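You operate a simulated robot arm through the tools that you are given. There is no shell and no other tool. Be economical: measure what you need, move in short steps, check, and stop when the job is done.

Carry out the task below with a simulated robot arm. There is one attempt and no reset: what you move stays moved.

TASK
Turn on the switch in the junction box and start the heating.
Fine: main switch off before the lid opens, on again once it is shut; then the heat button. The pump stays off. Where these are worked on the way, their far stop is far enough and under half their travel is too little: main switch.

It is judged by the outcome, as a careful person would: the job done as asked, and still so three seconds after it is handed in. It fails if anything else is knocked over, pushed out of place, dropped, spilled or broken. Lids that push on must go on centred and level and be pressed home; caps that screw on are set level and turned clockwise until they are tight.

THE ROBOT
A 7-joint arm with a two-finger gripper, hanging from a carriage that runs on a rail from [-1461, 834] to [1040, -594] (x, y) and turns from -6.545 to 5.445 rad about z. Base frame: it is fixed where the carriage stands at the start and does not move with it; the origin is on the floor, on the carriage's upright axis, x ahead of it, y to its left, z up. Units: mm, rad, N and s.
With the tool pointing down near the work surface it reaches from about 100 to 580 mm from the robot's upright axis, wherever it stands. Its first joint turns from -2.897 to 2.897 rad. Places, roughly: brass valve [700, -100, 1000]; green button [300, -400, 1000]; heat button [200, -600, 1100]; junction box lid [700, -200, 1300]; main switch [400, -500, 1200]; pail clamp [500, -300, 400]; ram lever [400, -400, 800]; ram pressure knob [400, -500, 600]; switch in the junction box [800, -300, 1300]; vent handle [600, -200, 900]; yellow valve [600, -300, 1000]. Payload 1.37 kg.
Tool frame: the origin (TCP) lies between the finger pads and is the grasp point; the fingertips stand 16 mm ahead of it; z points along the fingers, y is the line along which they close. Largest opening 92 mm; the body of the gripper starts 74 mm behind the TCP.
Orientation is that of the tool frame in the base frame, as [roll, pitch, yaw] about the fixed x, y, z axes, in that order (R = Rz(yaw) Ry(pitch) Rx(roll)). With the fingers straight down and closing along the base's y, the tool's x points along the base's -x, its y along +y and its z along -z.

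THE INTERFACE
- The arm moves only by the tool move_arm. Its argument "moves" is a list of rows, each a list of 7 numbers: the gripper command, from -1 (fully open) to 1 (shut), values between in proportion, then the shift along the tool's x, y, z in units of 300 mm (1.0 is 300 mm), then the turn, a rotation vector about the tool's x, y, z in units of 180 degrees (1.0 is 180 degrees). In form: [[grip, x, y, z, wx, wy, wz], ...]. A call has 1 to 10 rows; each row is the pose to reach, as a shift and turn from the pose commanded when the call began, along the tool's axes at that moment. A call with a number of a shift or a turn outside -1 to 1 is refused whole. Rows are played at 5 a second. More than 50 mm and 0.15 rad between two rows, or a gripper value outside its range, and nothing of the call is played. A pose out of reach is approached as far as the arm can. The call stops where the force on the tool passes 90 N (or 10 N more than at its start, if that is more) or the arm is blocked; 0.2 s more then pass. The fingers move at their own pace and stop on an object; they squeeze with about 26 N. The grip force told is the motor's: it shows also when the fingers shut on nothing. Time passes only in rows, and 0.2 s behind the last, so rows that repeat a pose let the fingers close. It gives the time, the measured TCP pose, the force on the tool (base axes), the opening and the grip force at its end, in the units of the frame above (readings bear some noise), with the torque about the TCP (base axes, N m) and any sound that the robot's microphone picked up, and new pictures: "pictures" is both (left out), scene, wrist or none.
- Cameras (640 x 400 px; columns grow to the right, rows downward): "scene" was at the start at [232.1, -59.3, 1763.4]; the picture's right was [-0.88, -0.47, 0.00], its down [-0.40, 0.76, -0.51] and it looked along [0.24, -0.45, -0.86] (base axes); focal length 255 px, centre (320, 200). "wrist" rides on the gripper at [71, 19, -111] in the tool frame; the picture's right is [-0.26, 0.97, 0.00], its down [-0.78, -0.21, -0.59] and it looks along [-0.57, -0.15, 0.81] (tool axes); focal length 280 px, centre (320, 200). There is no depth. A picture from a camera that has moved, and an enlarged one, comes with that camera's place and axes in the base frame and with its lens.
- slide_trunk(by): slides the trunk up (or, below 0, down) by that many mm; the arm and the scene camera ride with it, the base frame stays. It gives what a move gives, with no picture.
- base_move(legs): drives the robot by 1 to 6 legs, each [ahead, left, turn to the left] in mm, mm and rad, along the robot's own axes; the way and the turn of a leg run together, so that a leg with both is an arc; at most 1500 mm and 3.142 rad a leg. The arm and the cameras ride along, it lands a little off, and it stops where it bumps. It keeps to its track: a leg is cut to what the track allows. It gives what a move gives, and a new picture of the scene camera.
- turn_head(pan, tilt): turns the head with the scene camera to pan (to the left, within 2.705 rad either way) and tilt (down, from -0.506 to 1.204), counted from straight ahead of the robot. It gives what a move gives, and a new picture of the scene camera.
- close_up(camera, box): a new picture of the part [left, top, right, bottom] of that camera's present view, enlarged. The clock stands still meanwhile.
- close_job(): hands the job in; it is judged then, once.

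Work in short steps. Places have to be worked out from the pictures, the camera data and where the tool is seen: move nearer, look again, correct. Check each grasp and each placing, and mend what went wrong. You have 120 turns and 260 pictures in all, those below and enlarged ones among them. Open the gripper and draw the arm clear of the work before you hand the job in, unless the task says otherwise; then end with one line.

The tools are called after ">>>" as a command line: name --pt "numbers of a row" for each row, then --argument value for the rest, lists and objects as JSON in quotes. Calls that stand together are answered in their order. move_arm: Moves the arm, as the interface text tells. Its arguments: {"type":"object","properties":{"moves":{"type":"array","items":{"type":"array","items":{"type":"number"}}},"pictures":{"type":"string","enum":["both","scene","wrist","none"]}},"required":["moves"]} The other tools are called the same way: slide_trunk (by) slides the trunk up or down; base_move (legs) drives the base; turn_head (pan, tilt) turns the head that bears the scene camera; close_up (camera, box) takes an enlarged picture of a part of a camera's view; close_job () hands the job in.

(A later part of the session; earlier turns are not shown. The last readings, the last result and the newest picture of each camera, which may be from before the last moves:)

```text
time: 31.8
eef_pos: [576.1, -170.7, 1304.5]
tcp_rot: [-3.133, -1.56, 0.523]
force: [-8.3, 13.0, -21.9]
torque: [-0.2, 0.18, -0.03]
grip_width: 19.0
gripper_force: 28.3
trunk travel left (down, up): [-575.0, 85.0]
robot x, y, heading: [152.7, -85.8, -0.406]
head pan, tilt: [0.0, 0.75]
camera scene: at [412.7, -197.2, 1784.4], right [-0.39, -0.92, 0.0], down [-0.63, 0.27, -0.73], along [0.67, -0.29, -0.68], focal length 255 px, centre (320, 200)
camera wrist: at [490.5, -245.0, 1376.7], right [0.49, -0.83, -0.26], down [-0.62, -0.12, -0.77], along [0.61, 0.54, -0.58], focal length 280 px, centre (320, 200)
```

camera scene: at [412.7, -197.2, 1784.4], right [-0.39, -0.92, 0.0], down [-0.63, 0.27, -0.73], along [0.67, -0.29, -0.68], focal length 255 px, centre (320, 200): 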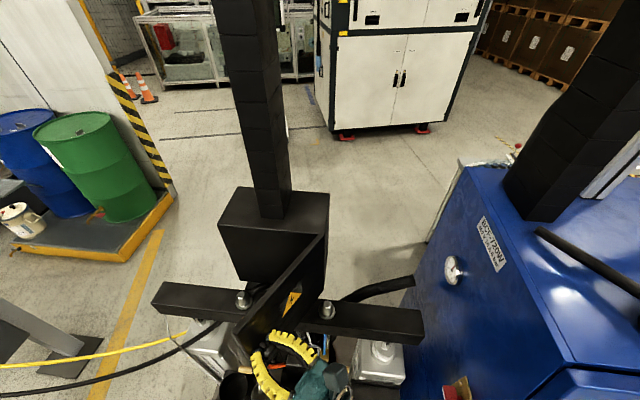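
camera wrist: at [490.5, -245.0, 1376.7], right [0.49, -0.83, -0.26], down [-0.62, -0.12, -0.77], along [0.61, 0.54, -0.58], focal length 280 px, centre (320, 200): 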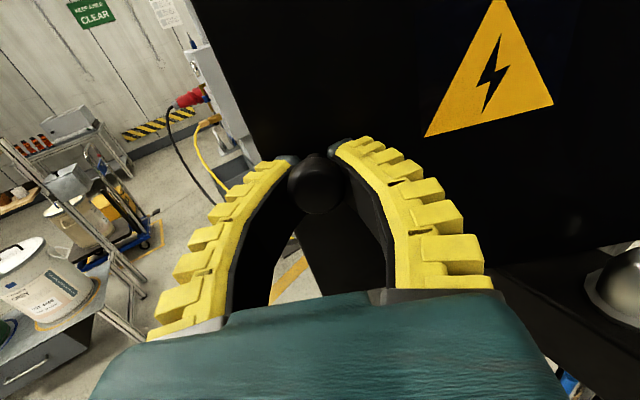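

The door stands at about 60°. The cabinet is close behind the wrist, so I release the knob here, back off, and will push the door further from inside.

>>> move_arm --pt "-1 0 0 0 0 0 0" --pt "-1 0 0 0 0 0 0" --pt "-1 0 0 0 0 0 0" --pt "-1 0 0 -0.1 0 0 0" --pt "-1 0 0 -0.2 0 0 0" --pt "-1 0 0 -0.3 0 0 0" --pictures "both"

```text
time: 33.2
eef_pos: [501.8, -218.7, 1307.1]
tcp_rot: [2.379, -1.564, 1.291]
force: [0.6, -0.3, 0.2]
torque: [0.01, 0.01, 0.01]
grip_width: 91.8
gripper_force: 0.1
trunk travel left (down, up): [-575.0, 85.0]
robot x, y, heading: [156.9, -86.7, -0.402]
head pan, tilt: [0.0, 0.75]
camera scene: at [413.7, -197.9, 1785.2], right [-0.39, -0.92, 0.0], down [-0.63, 0.27, -0.73], along [0.67, -0.29, -0.68], focal length 255 px, centre (320, 200)
camera wrist: at [415.0, -292.4, 1378.9], right [0.48, -0.84, -0.26], down [-0.62, -0.12, -0.78], along [0.62, 0.54, -0.57], focal length 280 px, centre (320, 200)
```

scene: 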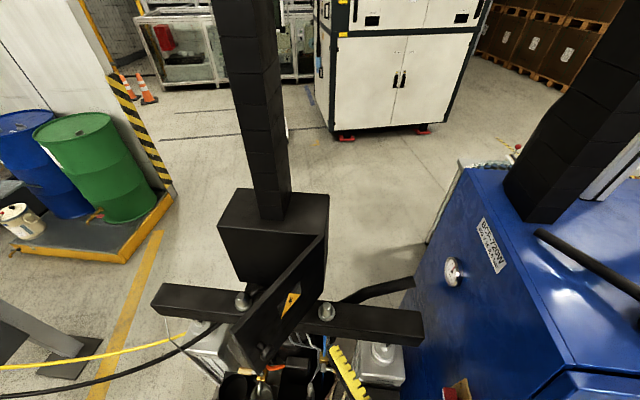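
wrist: 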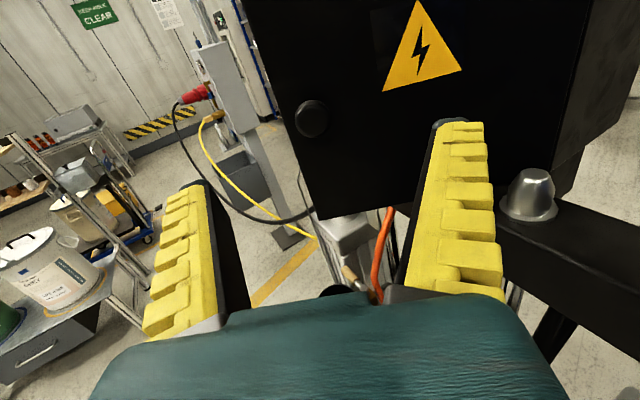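

The door stays put. I go round its free edge: back off, then across to n≈260 while turning the tool to face the box.

>>> move_arm --pt "1 0 -0.1 -0.058 0 0 0" --pt "1 0 -0.2 -0.116 -0.04 0 0" --pt "1 0 -0.3 -0.173 -0.083 0 0" --pt "1 0 -0.367 -0.057 -0.125 0 0" --pt "1 0 -0.434 0.06 -0.167 0 0" --pt "1 0 -0.502 0.177 -0.208 0 0" --pt "1 0 -0.569 0.294 -0.25 0 0" --pt "1 0 -0.637 0.41 -0.292 0 0" --pt "1 0 -0.637 0.41 -0.333 0 0" --pictures "both"

```text
time: 35.2
eef_pos: [507.7, 8.0, 1304.9]
tcp_rot: [1.339, -1.563, 1.282]
force: [0.2, -0.7, -0.2]
torque: [0.0, 0.02, 0.02]
grip_width: 0.0
gripper_force: 25.9
out of reach, approached as far as the arm can: row 5, 6
trunk travel left (down, up): [-575.0, 85.0]
robot x, y, heading: [153.9, -88.9, -0.402]
head pan, tilt: [0.0, 0.75]
camera scene: at [413.6, -198.0, 1785.2], right [-0.39, -0.92, 0.0], down [-0.63, 0.27, -0.73], along [0.67, -0.29, -0.68], focal length 255 px, centre (320, 200)
camera wrist: at [402.8, 44.6, 1376.2], right [-0.48, -0.84, -0.26], down [-0.41, 0.47, -0.78], along [0.78, -0.27, -0.57], focal length 280 px, centre (320, 200)
```

scene: 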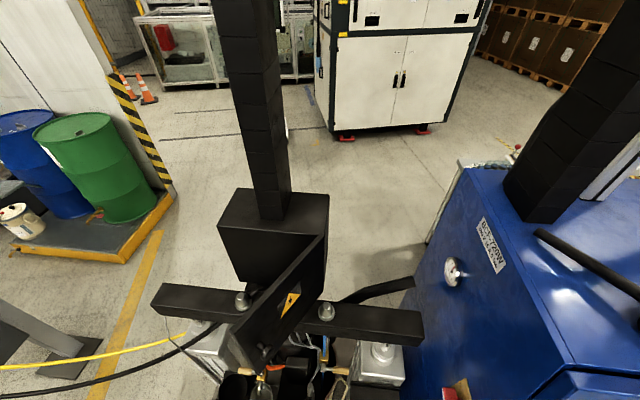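
wrist: 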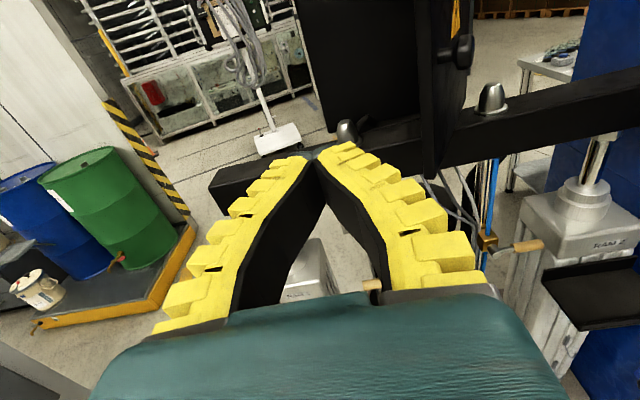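

I advance to s≈590 inside the free edge and then sweep right to push the door further open.

>>> move_arm --pt "1 0 0 0.16 0 0 0" --pt "1 0 0 0.32 0 0 0" --pt "1 0 0 0.48 0 0 0" --pt "1 0 0.13 0.51 0 0 0" --pt "1 0 0.26 0.51 0 0 0" --pt "1 0 0.36 0.51 0 0 0" --pt "1 0 0.45 0.51 0 0 0" --pt "1 0 0.54 0.51 0 0 0" --pt "1 0 0.63 0.51 0 0 0" --pictures "both"

```text
time: 37.0
eef_pos: [557.2, -195.5, 1305.4]
tcp_rot: [1.584, -1.555, 1.038]
force: [-56.4, 36.1, 5.8]
torque: [-0.2, 0.28, -2.63]
grip_width: 2.3
gripper_force: 25.8
trunk travel left (down, up): [-575.0, 85.0]
robot x, y, heading: [147.8, -88.3, -0.402]
head pan, tilt: [0.0, 0.75]
stopped in row 8: the force on the tool passed its limit at 93 N (the readings are from after the stop); the commanded pose is now the measured one
camera scene: at [409.1, -194.8, 1783.2], right [-0.39, -0.92, 0.0], down [-0.63, 0.27, -0.73], along [0.67, -0.28, -0.69], focal length 255 px, centre (320, 200)
camera wrist: at [450.5, -158.6, 1377.5], right [-0.48, -0.84, -0.25], down [-0.41, 0.47, -0.78], along [0.77, -0.27, -0.57], focal length 280 px, centre (320, 200)
```

scene: 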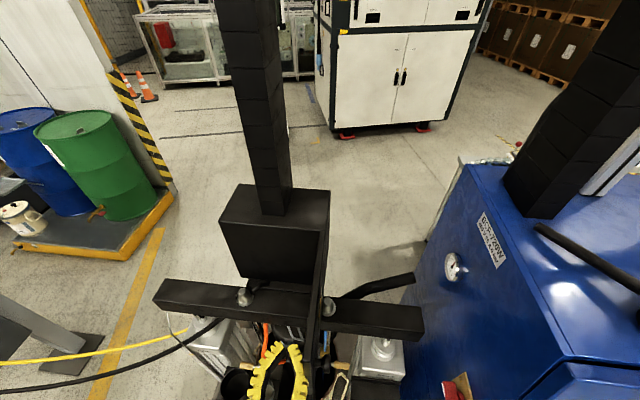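
wrist: 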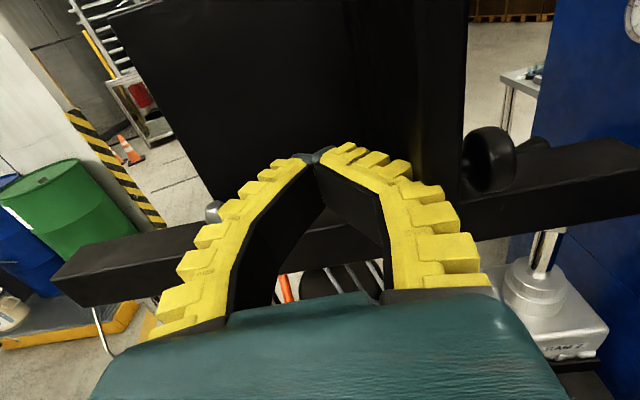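

The finger's ridges caught the door's edge at about 88° open. I back away to the left and look at the door and the box interior.

>>> move_arm --pt "1 0 -0.1 -0.05 0 0 0" --pt "1 0 -0.22 -0.15 0 0 0" --pt "-1 0.12 -0.22 -0.28 0 0 0" --pt "-1 0.2 -0.22 -0.28 0 0 0" --pt "-1 0.2 -0.22 -0.28 0 0 0" --pictures "both"

>>> close_up --camera "wrist" --box '[180, 0, 500, 200]'

```text
refused: row 3 steps farther than a row can; nothing moved
```

```text
2.00 times, centred on (340, 100) of wrist
camera zoom: at [450.5, -158.6, 1377.5], right [-0.48, -0.84, -0.25], down [-0.41, 0.47, -0.78], along [0.77, -0.27, -0.57], focal length 561 px, centre (280, 400)
```

zoom: 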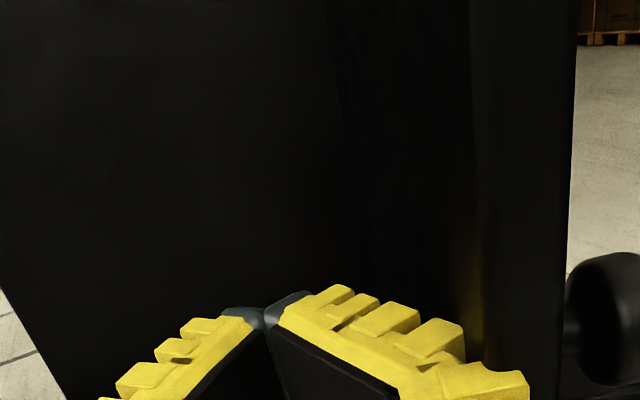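

One step was too long; I repeat it with smaller rows.

>>> move_arm --pt "1 0 -0.1 -0.05 0 0 0" --pt "1 0 -0.2 -0.15 0 0 0" --pt "-1 0.08 -0.22 -0.25 0 0 0" --pt "-1 0.16 -0.22 -0.35 0 0 0" --pt "-1 0.16 -0.22 -0.35 0 0 0" --pt "-1 0.16 -0.22 -0.35 0 0 0" --pictures "both"

>>> close_up --camera "wrist" --box '[180, 0, 500, 200]'

```text
time: 38.4
eef_pos: [504.6, -89.0, 1356.5]
tcp_rot: [0.985, -1.558, 1.638]
force: [0.4, 0.0, -0.5]
torque: [-0.01, 0.01, -0.03]
grip_width: 92.0
gripper_force: 0.0
trunk travel left (down, up): [-575.0, 85.0]
robot x, y, heading: [150.9, -87.6, -0.403]
head pan, tilt: [0.0, 0.75]
camera scene: at [412.7, -197.3, 1785.2], right [-0.39, -0.92, 0.0], down [-0.63, 0.27, -0.73], along [0.67, -0.29, -0.68], focal length 255 px, centre (320, 200)
camera wrist: at [399.2, -52.4, 1427.2], right [-0.48, -0.84, -0.25], down [-0.41, 0.47, -0.79], along [0.78, -0.27, -0.56], focal length 280 px, centre (320, 200)
```

scene: 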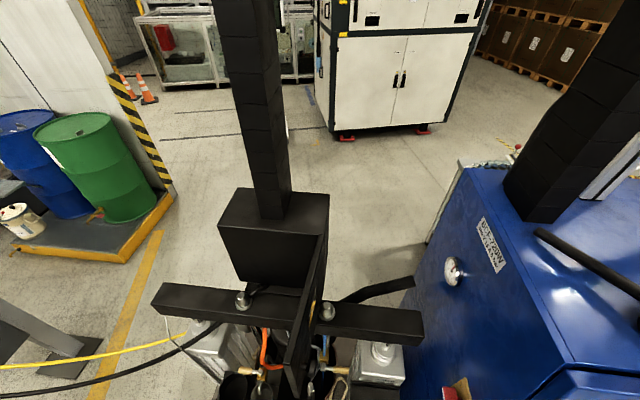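
wrist: 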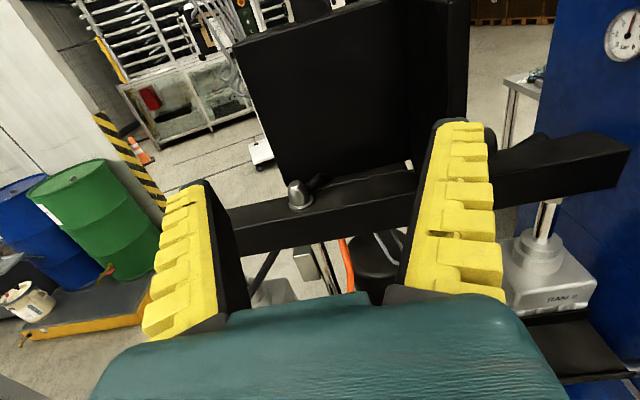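

```text
2.00 times, centred on (340, 100) of wrist
camera zoom: at [399.2, -52.4, 1427.2], right [-0.48, -0.84, -0.25], down [-0.41, 0.47, -0.79], along [0.78, -0.27, -0.56], focal length 561 px, centre (280, 400)
```

zoom: 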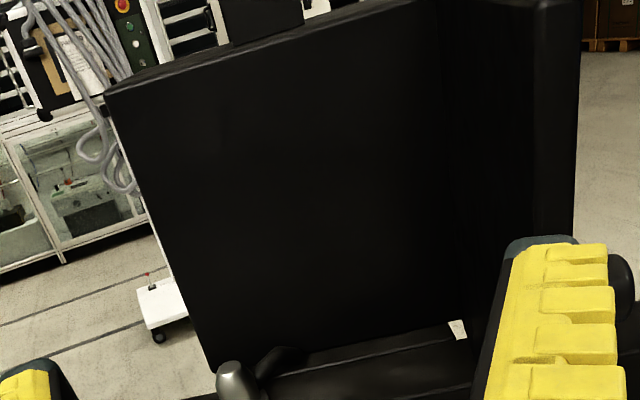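

The interior is too dark from here to see the switch; I move closer (110 mm forward) and look again.

>>> move_arm --pt "-1 0 0 0.13 0 0 0" --pt "-1 0 0 0.26 0 0 0" --pt "-1 0 0 0.38 0 0 0" --pictures "wrist"

>>> close_up --camera "wrist" --box '[200, 0, 500, 200]'

```text
time: 39.2
eef_pos: [604.5, -147.6, 1359.3]
tcp_rot: [0.965, -1.559, 1.659]
force: [-0.9, 0.5, -1.2]
torque: [-0.02, -0.03, 0.04]
grip_width: 92.2
gripper_force: 0.0
trunk travel left (down, up): [-575.0, 85.0]
robot x, y, heading: [151.0, -88.0, -0.401]
head pan, tilt: [0.0, 0.75]
camera wrist: at [498.1, -110.3, 1429.8], right [-0.48, -0.84, -0.25], down [-0.41, 0.47, -0.79], along [0.78, -0.27, -0.56], focal length 280 px, centre (320, 200)
```

wrist: 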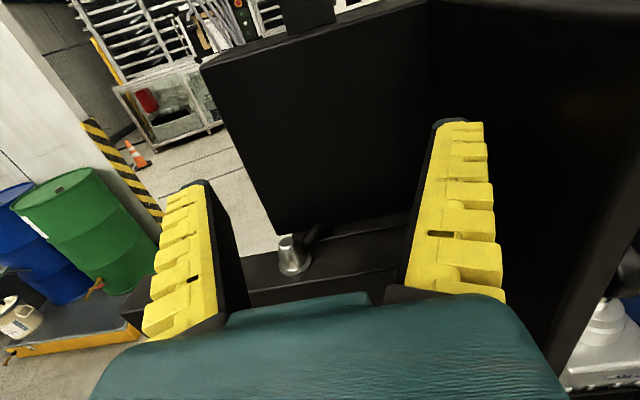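

```text
2.00 times, centred on (350, 100) of wrist
camera zoom: at [498.1, -110.3, 1429.8], right [-0.48, -0.84, -0.25], down [-0.41, 0.47, -0.79], along [0.78, -0.27, -0.56], focal length 561 px, centre (260, 400)
```

zoom: 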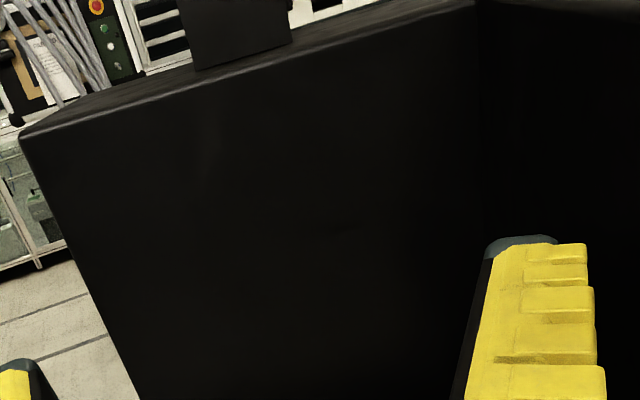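

I look closer at the dark interior, where a faint detail shows.

>>> close_up --camera "wrist" --box '[280, 50, 440, 150]'

>>> close_up --camera "scene" --box '[210, 180, 340, 310]'

```text
4.00 times, centred on (360, 100) of wrist
camera zoom: at [498.1, -110.3, 1429.8], right [-0.48, -0.84, -0.25], down [-0.41, 0.47, -0.79], along [0.78, -0.27, -0.56], focal length 1122 px, centre (160, 600)
```

zoom: 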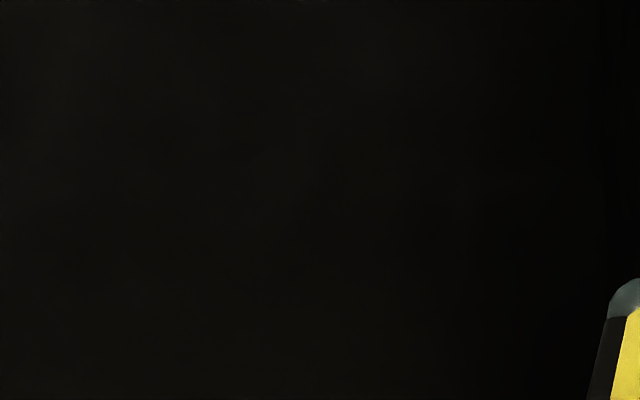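

```text
3.08 times, centred on (275, 245) of scene
camera zoom: at [412.6, -197.3, 1785.1], right [-0.39, -0.92, 0.0], down [-0.63, 0.27, -0.73], along [0.67, -0.29, -0.68], focal length 783 px, centre (458, 62)
```

zoom: 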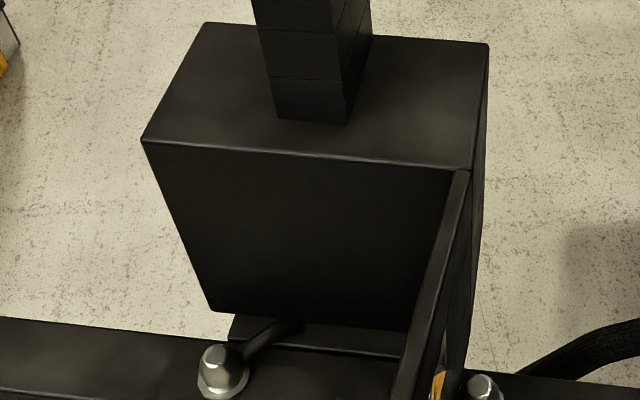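

Still nothing distinguishable. I pitch the tool up 30° so the wrist camera looks level into the box.

>>> move_arm --pt "-1 0 0 0 0 0.042 0" --pt "-1 -0.03 0 0 0 0.084 0" --pt "-1 -0.06 0 0 0 0.126 0" --pt "-1 -0.1 0 0 0 0.167 0" --pictures "wrist"

>>> close_up --camera "wrist" --box '[200, 80, 500, 280]'

```text
time: 40.2
eef_pos: [601.9, -147.2, 1327.5]
tcp_rot: [0.02, -1.038, 2.604]
force: [-1.3, 0.0, 0.3]
torque: [0.0, -0.02, -0.01]
grip_width: 91.9
gripper_force: 0.1
trunk travel left (down, up): [-575.0, 85.0]
robot x, y, heading: [153.3, -82.6, -0.405]
head pan, tilt: [0.0, 0.75]
camera wrist: at [478.9, -101.1, 1332.3], right [-0.36, -0.91, -0.22], down [0.0, 0.23, -0.97], along [0.93, -0.36, -0.08], focal length 280 px, centre (320, 200)
```

wrist: 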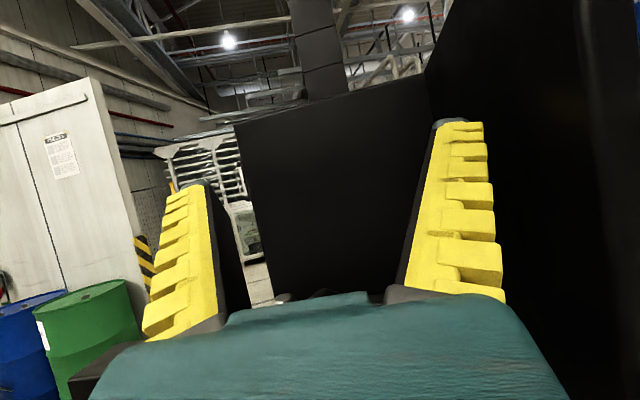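

```text
2.00 times, centred on (350, 180) of wrist
camera zoom: at [478.9, -101.1, 1332.3], right [-0.36, -0.91, -0.22], down [0.0, 0.23, -0.97], along [0.93, -0.36, -0.08], focal length 561 px, centre (260, 240)
```

zoom: 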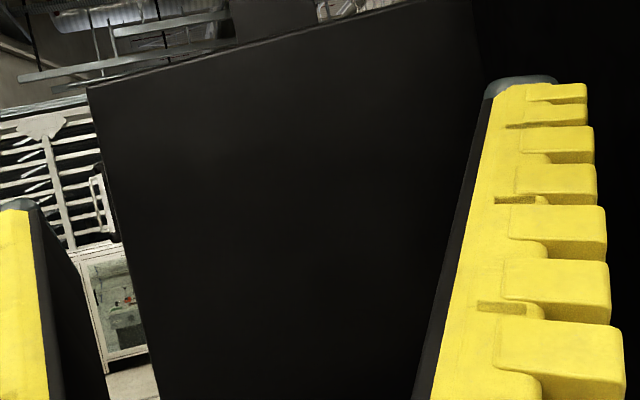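

Nothing yet. I move the camera 120 mm closer, still pitched up, fingers staying just outside the opening.

>>> move_arm --pt "-1 -0.067 0 0.116 0 0 0" --pt "-1 -0.133 0 0.231 0 0 0" --pt "-1 -0.2 0 0.347 0 0 0" --pictures "wrist"

>>> close_up --camera "wrist" --box '[210, 60, 430, 290]'

```text
time: 41.0
eef_pos: [709.2, -209.9, 1327.2]
tcp_rot: [0.018, -1.034, 2.605]
force: [-0.7, 0.3, 0.4]
torque: [0.0, -0.01, 0.01]
grip_width: 91.7
gripper_force: 0.1
trunk travel left (down, up): [-575.0, 85.0]
robot x, y, heading: [150.8, -85.0, -0.398]
head pan, tilt: [0.0, 0.75]
camera wrist: at [585.7, -162.6, 1333.2], right [-0.36, -0.91, -0.22], down [0.01, 0.23, -0.97], along [0.93, -0.36, -0.08], focal length 280 px, centre (320, 200)
```

wrist: 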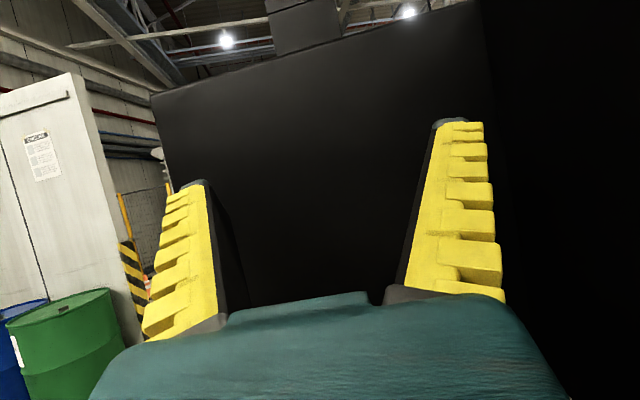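

```text
1.74 times, centred on (320, 175) of wrist
camera zoom: at [585.7, -162.6, 1333.2], right [-0.36, -0.91, -0.22], down [0.01, 0.23, -0.97], along [0.93, -0.36, -0.08], focal length 488 px, centre (320, 244)
```

zoom: 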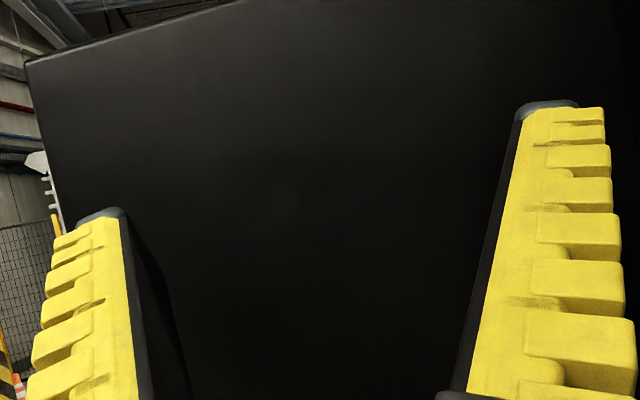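

The face behind the lid looks plain; the switch may sit near the hinge side or on the lid's inner face. I back out, level the tool and turn to look right at the lid's inside.

>>> move_arm --pt "-1 0.067 -0.1 -0.116 0 0 0" --pt "-1 0.133 -0.2 -0.231 0 -0.04 0" --pt "-1 0.2 -0.3 -0.347 0 -0.08 0" --pt "-1 0.24 -0.35 -0.43 0 -0.12 0" --pt "-1 0.24 -0.38 -0.5 0 -0.16 0" --pictures "none"

>>> move_arm --pt "-1 0 0 0 -0.045 0 0" --pt "-1 0 0 0.03 -0.09 0 0" --pt "-1 0 0 0.06 -0.135 0 0" --pt "-1 0 0 0.1 -0.18 0 0" --pt "-1 0 0 0.14 -0.225 0 0" --pt "-1 0 0 0.18 -0.27 0 0" --pictures "wrist"

```text
refused: row 1 steps farther than a row can; nothing moved
```

```text
time: 42.4
eef_pos: [739.5, -227.3, 1352.3]
tcp_rot: [-0.734, -1.039, 2.602]
force: [0.2, 0.2, 0.6]
torque: [0.04, -0.01, -0.04]
grip_width: 91.9
gripper_force: 0.0
out of reach, approached as far as the arm can: row 6
trunk travel left (down, up): [-575.0, 85.0]
robot x, y, heading: [154.5, -87.3, -0.407]
head pan, tilt: [0.0, 0.75]
camera wrist: at [668.5, -117.4, 1365.7], right [-0.73, -0.4, -0.55], down [0.4, 0.4, -0.82], along [0.55, -0.82, -0.13], focal length 280 px, centre (320, 200)
```

wrist: 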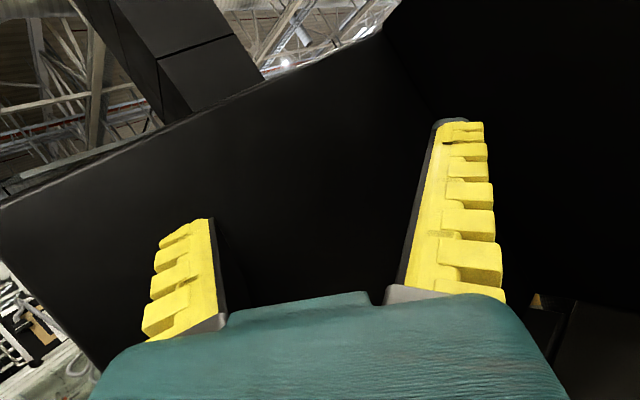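

The yaw still played, without contact; interestingly the left fingertip seems to vanish inside the box. I look closer.

>>> close_up --camera "wrist" --box '[120, 150, 320, 310]'

>>> close_up --camera "scene" --box '[200, 180, 350, 350]'

```text
2.50 times, centred on (220, 230) of wrist
camera zoom: at [668.5, -117.4, 1365.7], right [-0.73, -0.4, -0.55], down [0.4, 0.4, -0.82], along [0.55, -0.82, -0.13], focal length 701 px, centre (570, 125)
```

zoom: 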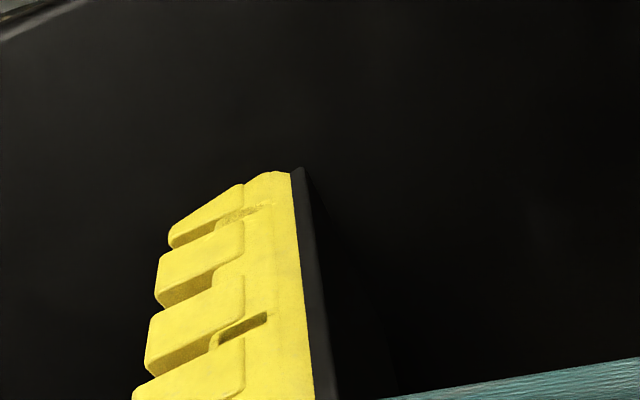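

```text
2.35 times, centred on (275, 265) of scene
camera zoom: at [412.7, -197.2, 1785.1], right [-0.39, -0.92, 0.0], down [-0.63, 0.27, -0.73], along [0.67, -0.29, -0.68], focal length 599 px, centre (426, 47)
```

zoom: 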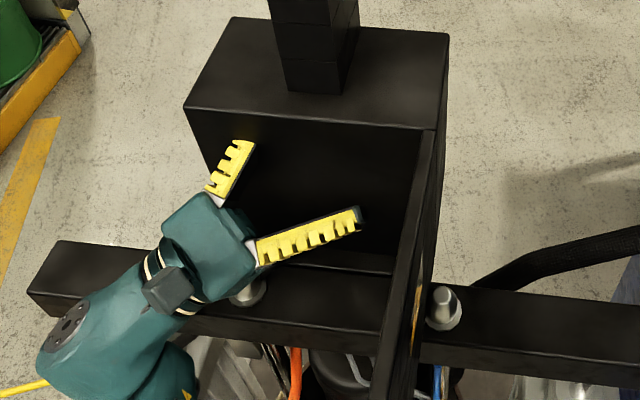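

The finger passes the blank-looking front plane without touching anything, so the box is hollow behind it. I back out along the tool axis and view the lid's inner face.

>>> move_arm --pt "-1 0 0 -0.15 0 0 0" --pt "-1 0 0 -0.3 0 0 0" --pt "-1 0 0 -0.42 0 0 0" --pictures "both"

>>> close_up --camera "wrist" --box '[160, 0, 640, 300]'

```text
time: 43.2
eef_pos: [691.1, -121.4, 1322.7]
tcp_rot: [-0.73, -1.043, 2.6]
force: [0.0, -0.6, 0.7]
torque: [-0.02, 0.0, 0.0]
grip_width: 92.0
gripper_force: 0.2
out of reach, approached as far as the arm can: row 1, 2, 3
trunk travel left (down, up): [-575.0, 85.0]
robot x, y, heading: [149.5, -87.1, -0.403]
head pan, tilt: [0.0, 0.75]
camera scene: at [412.0, -197.1, 1784.7], right [-0.39, -0.92, 0.0], down [-0.63, 0.27, -0.73], along [0.67, -0.29, -0.68], focal length 255 px, centre (320, 200)
camera wrist: at [620.8, -12.1, 1337.6], right [-0.73, -0.4, -0.55], down [0.4, 0.4, -0.82], along [0.55, -0.82, -0.13], focal length 280 px, centre (320, 200)
```

scene: 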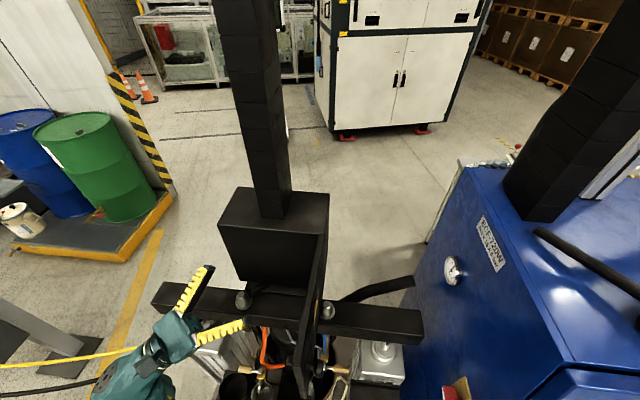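
wrist: 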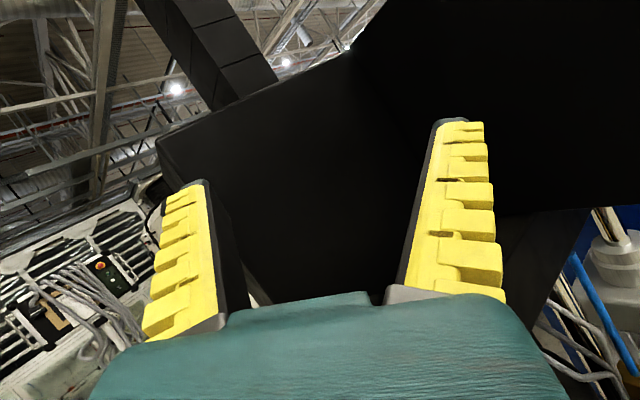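

```text
1.33 times, centred on (400, 150) of wrist
camera zoom: at [620.8, -12.1, 1337.6], right [-0.73, -0.4, -0.55], down [0.4, 0.4, -0.82], along [0.55, -0.82, -0.13], focal length 374 px, centre (213, 267)
```

zoom: 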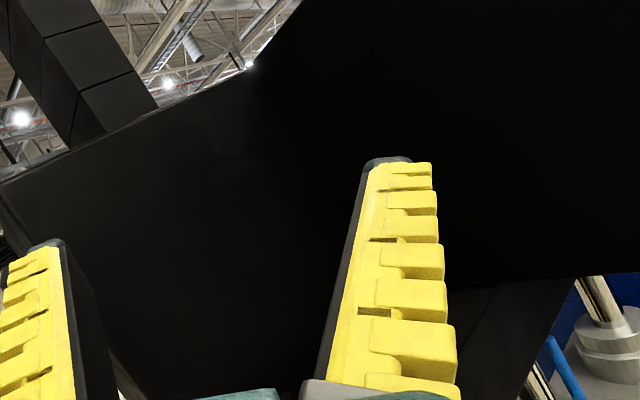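

Blank too. I straighten the tool again (undo the yaw and pitch) in order to test the opening directly with the fingertips.

>>> move_arm --pt "-1 0 0 -0.05 0.045 0 0" --pt "-1 0 0 -0.1 0.09 0 0" --pt "-1 0 0 -0.15 0.135 0 0" --pt "-1 0 0 -0.2 0.18 0 0" --pt "-1 0 0 -0.2 0.225 0 0" --pictures "none"

>>> move_arm --pt "-1 0 0 0 0 -0.042 0" --pt "-1 0 0 0 0 -0.084 0" --pt "-1 0 0 0 0 -0.126 0" --pt "-1 0 0 0 0 -0.167 0" --pictures "wrist"

>>> close_up --camera "wrist" --box '[200, 0, 520, 200]'

```text
time: 44.4
eef_pos: [680.4, -68.2, 1304.7]
tcp_rot: [-0.026, -1.038, 2.606]
force: [0.0, 0.0, 0.6]
torque: [0.0, 0.01, -0.02]
grip_width: 91.8
gripper_force: 0.0
trunk travel left (down, up): [-575.0, 85.0]
robot x, y, heading: [152.1, -88.0, -0.402]
head pan, tilt: [0.0, 0.75]
```

```text
time: 45.4
eef_pos: [679.0, -68.4, 1304.7]
tcp_rot: [-1.164, -1.559, -2.537]
force: [0.1, -0.8, 0.5]
torque: [0.0, -0.01, -0.01]
grip_width: 91.9
gripper_force: 0.0
trunk travel left (down, up): [-575.0, 85.0]
robot x, y, heading: [152.2, -85.0, -0.405]
head pan, tilt: [0.0, 0.75]
camera wrist: at [575.1, -28.5, 1375.0], right [-0.51, -0.82, -0.27], down [-0.38, 0.5, -0.78], along [0.77, -0.29, -0.56], focal length 280 px, centre (320, 200)
```

wrist: 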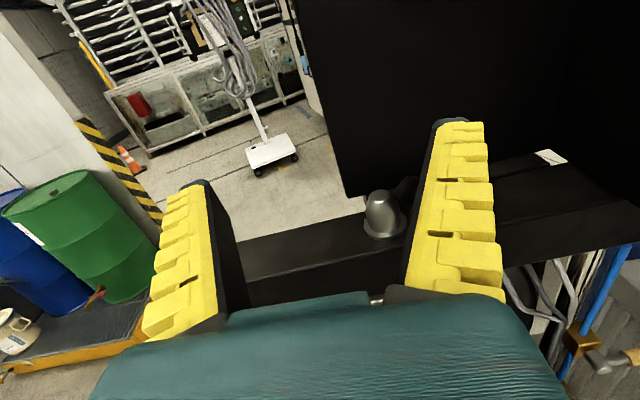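

```text
2.00 times, centred on (360, 100) of wrist
camera zoom: at [575.1, -28.5, 1375.0], right [-0.51, -0.82, -0.27], down [-0.38, 0.5, -0.78], along [0.77, -0.29, -0.56], focal length 561 px, centre (240, 400)
```

zoom: 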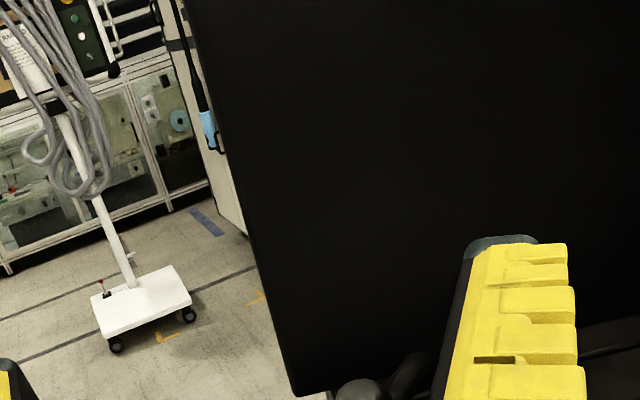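

There is a white sticker on the ledge beneath the box; I enlarge that area and the darker region next to it.

>>> close_up --camera "wrist" --box '[490, 110, 620, 200]'

>>> close_up --camera "wrist" --box '[440, 0, 640, 140]'

```text
4.44 times, centred on (555, 155) of wrist
camera zoom: at [575.1, -28.5, 1375.0], right [-0.51, -0.82, -0.27], down [-0.38, 0.5, -0.78], along [0.77, -0.29, -0.56], focal length 1246 px, centre (-724, 400)
```

zoom: 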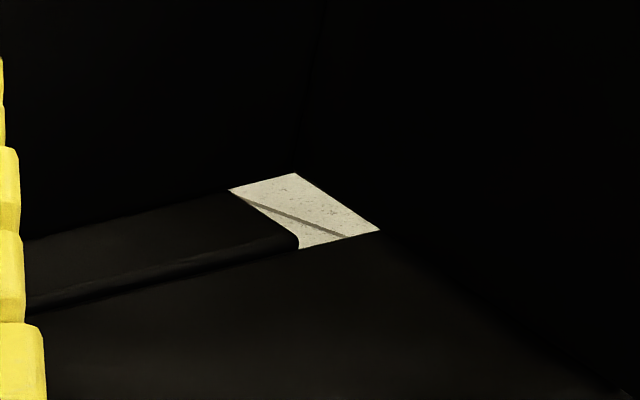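

```text
2.86 times, centred on (540, 70) of wrist
camera zoom: at [575.1, -28.5, 1375.0], right [-0.51, -0.82, -0.27], down [-0.38, 0.5, -0.78], along [0.77, -0.29, -0.56], focal length 801 px, centre (-309, 571)
```

zoom: 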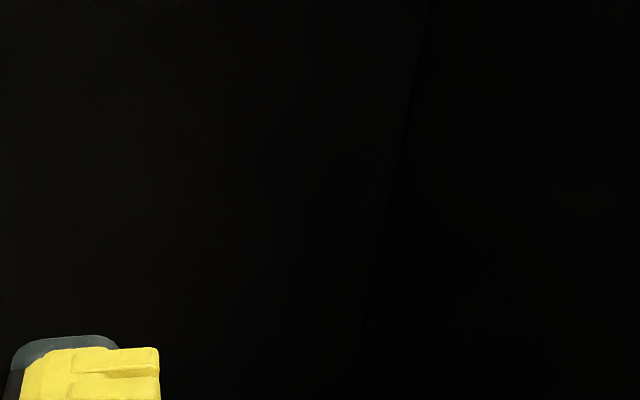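

Only floor seen through a gap. I now bring the open fingers straight in front of the box at n≈190, z≈1345, and advance until the tips should be about 30 mm inside.

>>> move_arm --pt "-1 0.07 0.14 0.05 0 0 0" --pt "-1 0.13 0.28 0.1 0 0 0" --pt "-1 0.13 0.28 0.25 0 0 0" --pt "-1 0.13 0.28 0.4 0 0 0" --pt "-1 0.13 0.28 0.53 0 0 0" --pictures "both"

>>> close_up --camera "wrist" --box '[140, 60, 540, 310]'

```text
time: 46.6
eef_pos: [772.0, -226.8, 1342.6]
tcp_rot: [-1.113, -1.554, -2.587]
force: [-1.0, -0.5, 0.2]
torque: [-0.03, -0.04, 0.01]
grip_width: 91.7
gripper_force: 0.1
trunk travel left (down, up): [-575.0, 85.0]
robot x, y, heading: [152.6, -88.1, -0.4]
head pan, tilt: [0.0, 0.75]
camera scene: at [412.6, -197.3, 1785.1], right [-0.39, -0.92, 0.0], down [-0.63, 0.27, -0.73], along [0.67, -0.29, -0.68], focal length 255 px, centre (320, 200)
camera wrist: at [666.6, -186.4, 1413.8], right [-0.51, -0.82, -0.27], down [-0.38, 0.5, -0.78], along [0.77, -0.29, -0.56], focal length 280 px, centre (320, 200)
```

scene: 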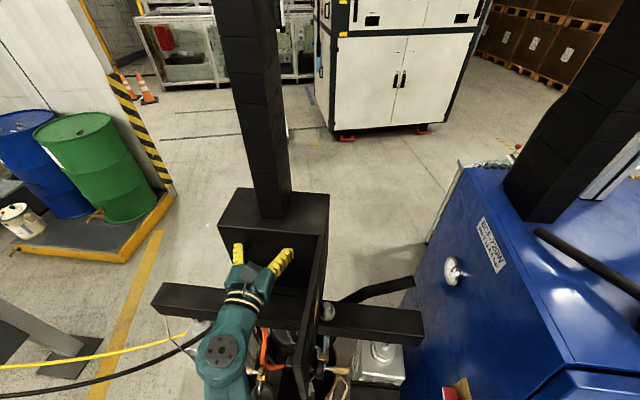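
wrist: 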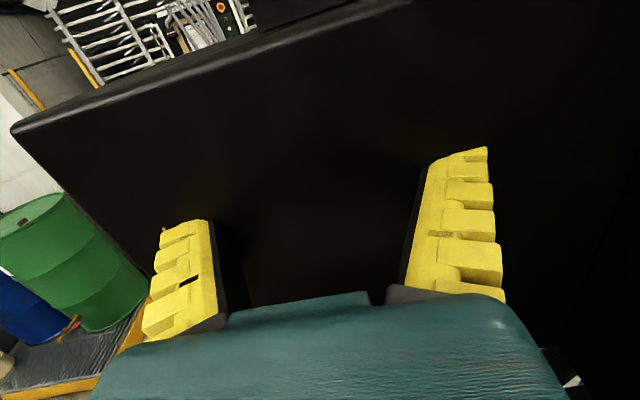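

```text
1.60 times, centred on (340, 185) of wrist
camera zoom: at [666.6, -186.4, 1413.8], right [-0.51, -0.82, -0.27], down [-0.38, 0.5, -0.78], along [0.77, -0.29, -0.56], focal length 449 px, centre (288, 224)
```

zoom: 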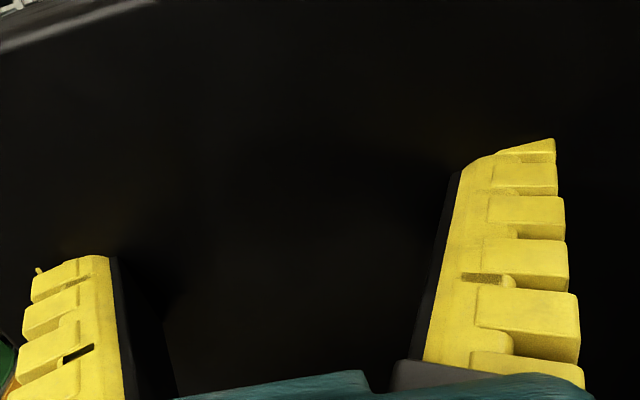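

A visual plane hides both fingertips, with no contact: the inside can't be seen from outside. I back off, close the fingers and carefully enter at n≈215, z≈1290 so the wrist camera may come past that plane.

>>> move_arm --pt "-1 0 0 -0.15 0 0 0" --pt "1 -0.05 -0.05 -0.2 0.013 0 0" --pt "1 -0.12 -0.1 -0.2 0.013 0 0" --pt "1 -0.175 -0.1 -0.2 0.013 0 0" --pt "1 -0.175 -0.1 -0.1 0.013 0 0" --pt "1 -0.175 -0.1 0 0.013 0 0" --pt "1 -0.175 -0.1 0.1 0.013 0 0" --pt "1 -0.175 -0.1 0.2 0.013 0 0" --pictures "wrist"

```text
time: 48.3
eef_pos: [812.6, -213.7, 1290.7]
tcp_rot: [-0.519, -1.559, 3.139]
force: [-73.2, 22.4, 11.0]
torque: [0.21, 0.27, 0.08]
grip_width: 6.1
gripper_force: 28.0
trunk travel left (down, up): [-575.0, 85.0]
robot x, y, heading: [148.6, -84.3, -0.4]
head pan, tilt: [0.0, 0.75]
stopped in row 8: the force on the tool passed its limit at 113 N (the readings are from after the stop); the commanded pose is now the measured one
camera wrist: at [706.3, -177.6, 1360.7], right [-0.48, -0.84, -0.27], down [-0.4, 0.48, -0.79], along [0.79, -0.27, -0.56], focal length 280 px, centre (320, 200)
```

wrist: 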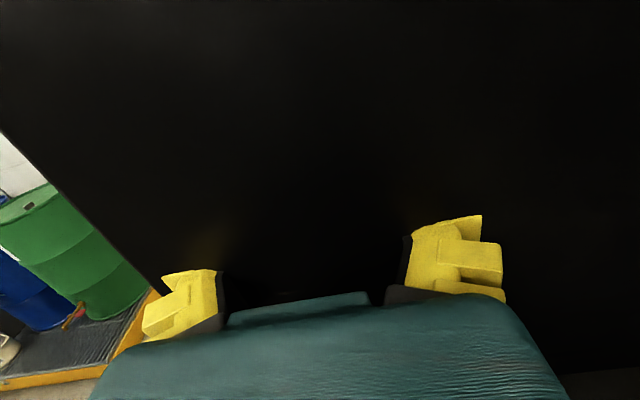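

Something stopped the tips at s≈828 (n 216, z 1290), far in front of the box's rear. I back off and feel at other places, more slowly, to map the inside.

>>> move_arm --pt "1 0 0 -0.1 0 0 0" --pt "1 0.1 0 -0.12 0 0 0" --pt "1 0.2 0 -0.12 0 0 0" --pt "1 0.2 0 -0.05 0 0 0" --pt "1 0.2 0 -0.01 0 0 0" --pt "1 0.2 0 0.02 0 0 0" --pt "1 0.2 0 0.05 0 0 0" --pt "1 0.2 0 0.08 0 0 0" --pictures "none"

```text
time: 49.6
eef_pos: [813.5, -211.5, 1356.6]
tcp_rot: [-0.126, -1.549, 2.751]
force: [-61.9, 19.4, 4.0]
torque: [0.17, 0.78, 0.06]
grip_width: 6.3
gripper_force: 28.1
trunk travel left (down, up): [-575.0, 85.0]
robot x, y, heading: [146.5, -83.2, -0.402]
head pan, tilt: [0.0, 0.75]
stopped in row 6: the force on the tool passed its limit at 102 N (the readings are from after the stop); the commanded pose is now the measured one
```

It's a flat plate at s≈828 behind the opening, so the switch must stand between. By pitching the tool 45° down, the camera (above the hand) can come inside the opening; I back out and pitch down.

>>> move_arm --pt "1 0 0 -0.15 0 0 0" --pt "1 0 0.01 -0.3 0 0 0" --pt "1 0 0.02 -0.4 0 -0.042 0" --pt "1 -0.05 0.04 -0.4 0 -0.084 0" --pt "1 -0.1 0.04 -0.4 0 -0.126 0" --pt "1 -0.1 0.04 -0.4 0 -0.168 0" --pt "1 -0.1 0.04 -0.4 0 -0.21 0" --pt "1 -0.1 0.04 -0.4 0 -0.25 0" --pictures "both"

```text
time: 51.5
eef_pos: [711.5, -165.9, 1328.5]
tcp_rot: [-3.131, -0.81, -0.524]
force: [0.1, 0.0, -0.1]
torque: [-0.02, 0.0, 0.03]
grip_width: 0.0
gripper_force: 27.6
trunk travel left (down, up): [-575.0, 85.0]
robot x, y, heading: [149.0, -82.3, -0.398]
head pan, tilt: [0.0, 0.75]
camera scene: at [410.6, -195.2, 1785.1], right [-0.39, -0.92, 0.0], down [-0.63, 0.27, -0.73], along [0.67, -0.28, -0.68], focal length 255 px, centre (320, 200)
camera wrist: at [673.9, -170.5, 1455.5], right [-0.63, -0.75, -0.2], down [-0.73, 0.66, -0.16], along [0.25, 0.04, -0.97], focal length 280 px, centre (320, 200)
```

scene: 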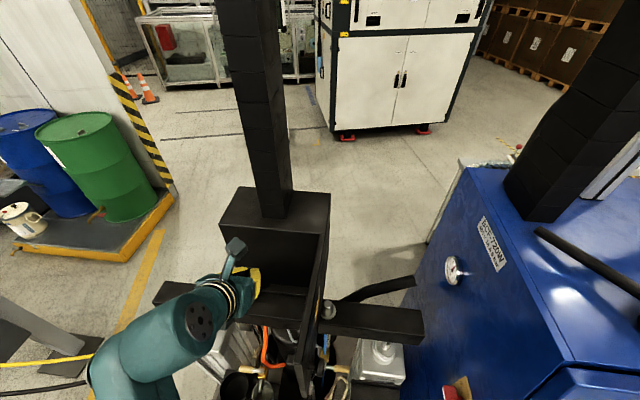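
wrist: 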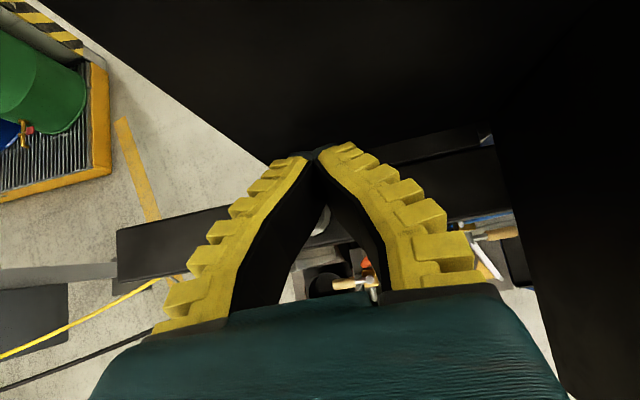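

The camera stands clear of the hand on its stalk. I move so that it comes just under the box's top edge and past the front plane (camera to s≈778, z≈1374).

>>> move_arm --pt "1 0.092 0 0.097 0 0 0" --pt "1 0.0655 0 0.214 0 0 0" --pt "1 0.0275 0 0.319 0 0 0" --pt "1 0.009 0 0.406 0 0 0" --pt "1 0.032 0 0.43 0 0 0" --pt "1 0.05 0 0.45 0 0 0" --pictures "both"

```text
time: 52.9
eef_pos: [802.0, -216.6, 1245.3]
tcp_rot: [-3.134, -0.809, -0.522]
force: [-45.2, 15.9, 18.3]
torque: [-0.26, -0.4, -0.18]
grip_width: 6.3
gripper_force: 26.7
trunk travel left (down, up): [-575.0, 85.0]
robot x, y, heading: [151.1, -85.4, -0.4]
head pan, tilt: [0.0, 0.75]
camera scene: at [408.3, -194.0, 1784.4], right [-0.39, -0.92, 0.0], down [-0.63, 0.27, -0.73], along [0.67, -0.28, -0.68], focal length 255 px, centre (320, 200)
camera wrist: at [764.0, -220.5, 1372.2], right [-0.63, -0.75, -0.19], down [-0.73, 0.66, -0.16], along [0.25, 0.04, -0.97], focal length 280 px, centre (320, 200)
```

scene: 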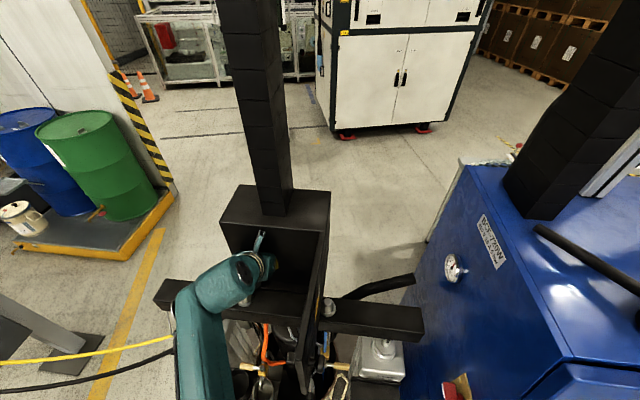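
wrist: 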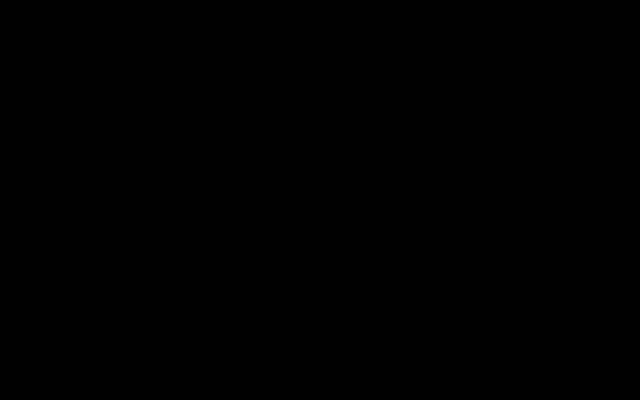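

The camera went fully dark inside, so the inside must be felt out. I back out and level the tool for gentle probing.

>>> move_arm --pt "1 -0.02 0 -0.1 0 0 0" --pt "1 -0.05 0 -0.22 0 0 0" --pt "1 -0.086 0 -0.333 0 0 0" --pt "1 -0.086 0 -0.333 0 0.042 0" --pt "1 -0.086 0 -0.333 0 0.084 0" --pt "1 -0.086 0 -0.333 0 0.126 0" --pt "1 -0.086 0 -0.333 0 0.168 0" --pt "1 -0.086 0 -0.333 0 0.21 0" --pt "1 -0.086 0 -0.333 0 0.243 0" --pictures "wrist"

```text
time: 54.9
eef_pos: [726.2, -175.4, 1295.7]
tcp_rot: [-0.802, -1.561, -2.853]
force: [-0.8, 0.3, 0.1]
torque: [0.01, 0.0, -0.02]
grip_width: 0.0
gripper_force: 27.4
trunk travel left (down, up): [-575.0, 85.0]
robot x, y, heading: [147.0, -87.2, -0.404]
head pan, tilt: [0.0, 0.75]
camera wrist: at [620.2, -139.5, 1366.5], right [-0.47, -0.84, -0.27], down [-0.4, 0.48, -0.78], along [0.78, -0.26, -0.56], focal length 280 px, centre (320, 200)
```

wrist: 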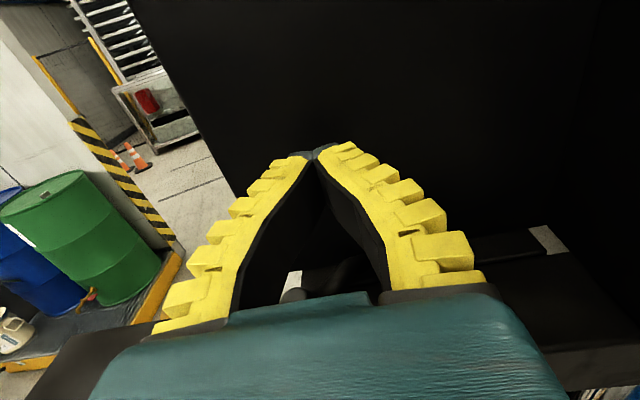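

I probe at n≈160, z≈1300: forward in 10 mm steps, to see whether something stands in front of the plate.

>>> move_arm --pt "1 0.013 0.157 0 0 0 0" --pt "1 0.013 0.157 0.12 0 0 0" --pt "1 0.013 0.157 0.155 0 0 0" --pt "1 0.013 0.157 0.18 0 0 0" --pt "1 0.013 0.157 0.205 0 0 0" --pt "1 0.013 0.157 0.23 0 0 0" --pt "1 0.013 0.157 0.25 0 0 0" --pt "1 0.013 0.157 0.27 0 0 0" --pt "1 0.013 0.157 0.29 0 0 0" --pictures "none"

```text
time: 56.9
eef_pos: [779.1, -259.5, 1299.9]
tcp_rot: [-0.794, -1.562, -2.863]
force: [-6.0, 2.6, 1.4]
torque: [-0.01, 0.01, -0.02]
grip_width: 6.0
gripper_force: 27.3
trunk travel left (down, up): [-575.0, 85.0]
robot x, y, heading: [151.9, -84.9, -0.402]
head pan, tilt: [0.0, 0.75]
```

Only plate there (light contact at about 821). I probe two neighbouring places to the right, n≈135 and n≈110, to just short of the plate.

>>> move_arm --pt "1 0 0 -0.133 0 0 0" --pt "1 0 0.083 -0.133 0 0 0" --pt "1 0 0.083 -0.09 0 0 0" --pt "1 0 0.083 -0.055 0 0 0" --pt "1 0 0.083 -0.025 0 0 0" --pt "1 0 0.083 -0.133 0 0 0" --pt "1 0 0.167 -0.133 0 0 0" --pt "1 0 0.167 -0.09 0 0 0" --pt "1 0 0.167 -0.055 0 0 0" --pt "1 0 0.167 -0.025 0 0 0" --pictures "none"

```text
time: 59.0
eef_pos: [747.3, -299.3, 1299.3]
tcp_rot: [-0.94, -1.562, -2.72]
force: [0.0, -0.2, -0.3]
torque: [-0.02, 0.02, 0.0]
grip_width: 0.0
gripper_force: 27.9
trunk travel left (down, up): [-575.0, 85.0]
robot x, y, heading: [148.6, -85.6, -0.398]
head pan, tilt: [0.0, 0.75]
```

Nothing at those two. I probe the higher row, z≈1333, at n≈110 and 135.

>>> move_arm --pt "1 0 0 -0.11 0 0 0" --pt "1 0.11 0 -0.11 0 0 0" --pt "1 0.11 0 -0.05 0 0 0" --pt "1 0.11 0 0 0 0 0" --pt "1 0.11 0 -0.11 0 0 0" --pt "1 0.11 -0.083 -0.11 0 0 0" --pt "1 0.11 -0.083 -0.05 0 0 0" --pt "1 0.11 -0.083 0 0 0 0" --pictures "none"

>>> move_arm --pt "1 0 0 -0.11 0 0 0" --pt "1 0 -0.083 -0.11 0 0 0" --pt "1 0 -0.083 -0.05 0 0 0" --pt "1 0 -0.083 0 0 0 0" --pt "1 0 -0.083 -0.11 0 0 0" --pt "1 0 -0.167 -0.11 0 0 0" --pt "1 0 -0.167 -0.05 0 0 0" --pt "1 0 -0.167 0 0 0 0" --pictures "none"

```text
time: 60.9
eef_pos: [749.5, -269.4, 1331.5]
tcp_rot: [-0.362, -1.564, 2.99]
force: [-62.6, 22.4, 4.4]
torque: [0.02, -0.02, 0.82]
grip_width: 7.7
gripper_force: 28.2
trunk travel left (down, up): [-575.0, 85.0]
robot x, y, heading: [144.5, -83.1, -0.399]
head pan, tilt: [0.0, 0.75]
stopped in row 8: the force on the tool passed its limit at 98 N (the readings are from after the stop); the commanded pose is now the measured one
```

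```text
time: 62.7
eef_pos: [775.7, -223.8, 1335.9]
tcp_rot: [-0.374, -1.557, 3.006]
force: [-74.0, 36.9, 14.0]
torque: [0.32, 0.44, -0.56]
grip_width: 6.7
gripper_force: 28.3
trunk travel left (down, up): [-575.0, 85.0]
robot x, y, heading: [146.2, -83.4, -0.397]
head pan, tilt: [0.0, 0.75]
```

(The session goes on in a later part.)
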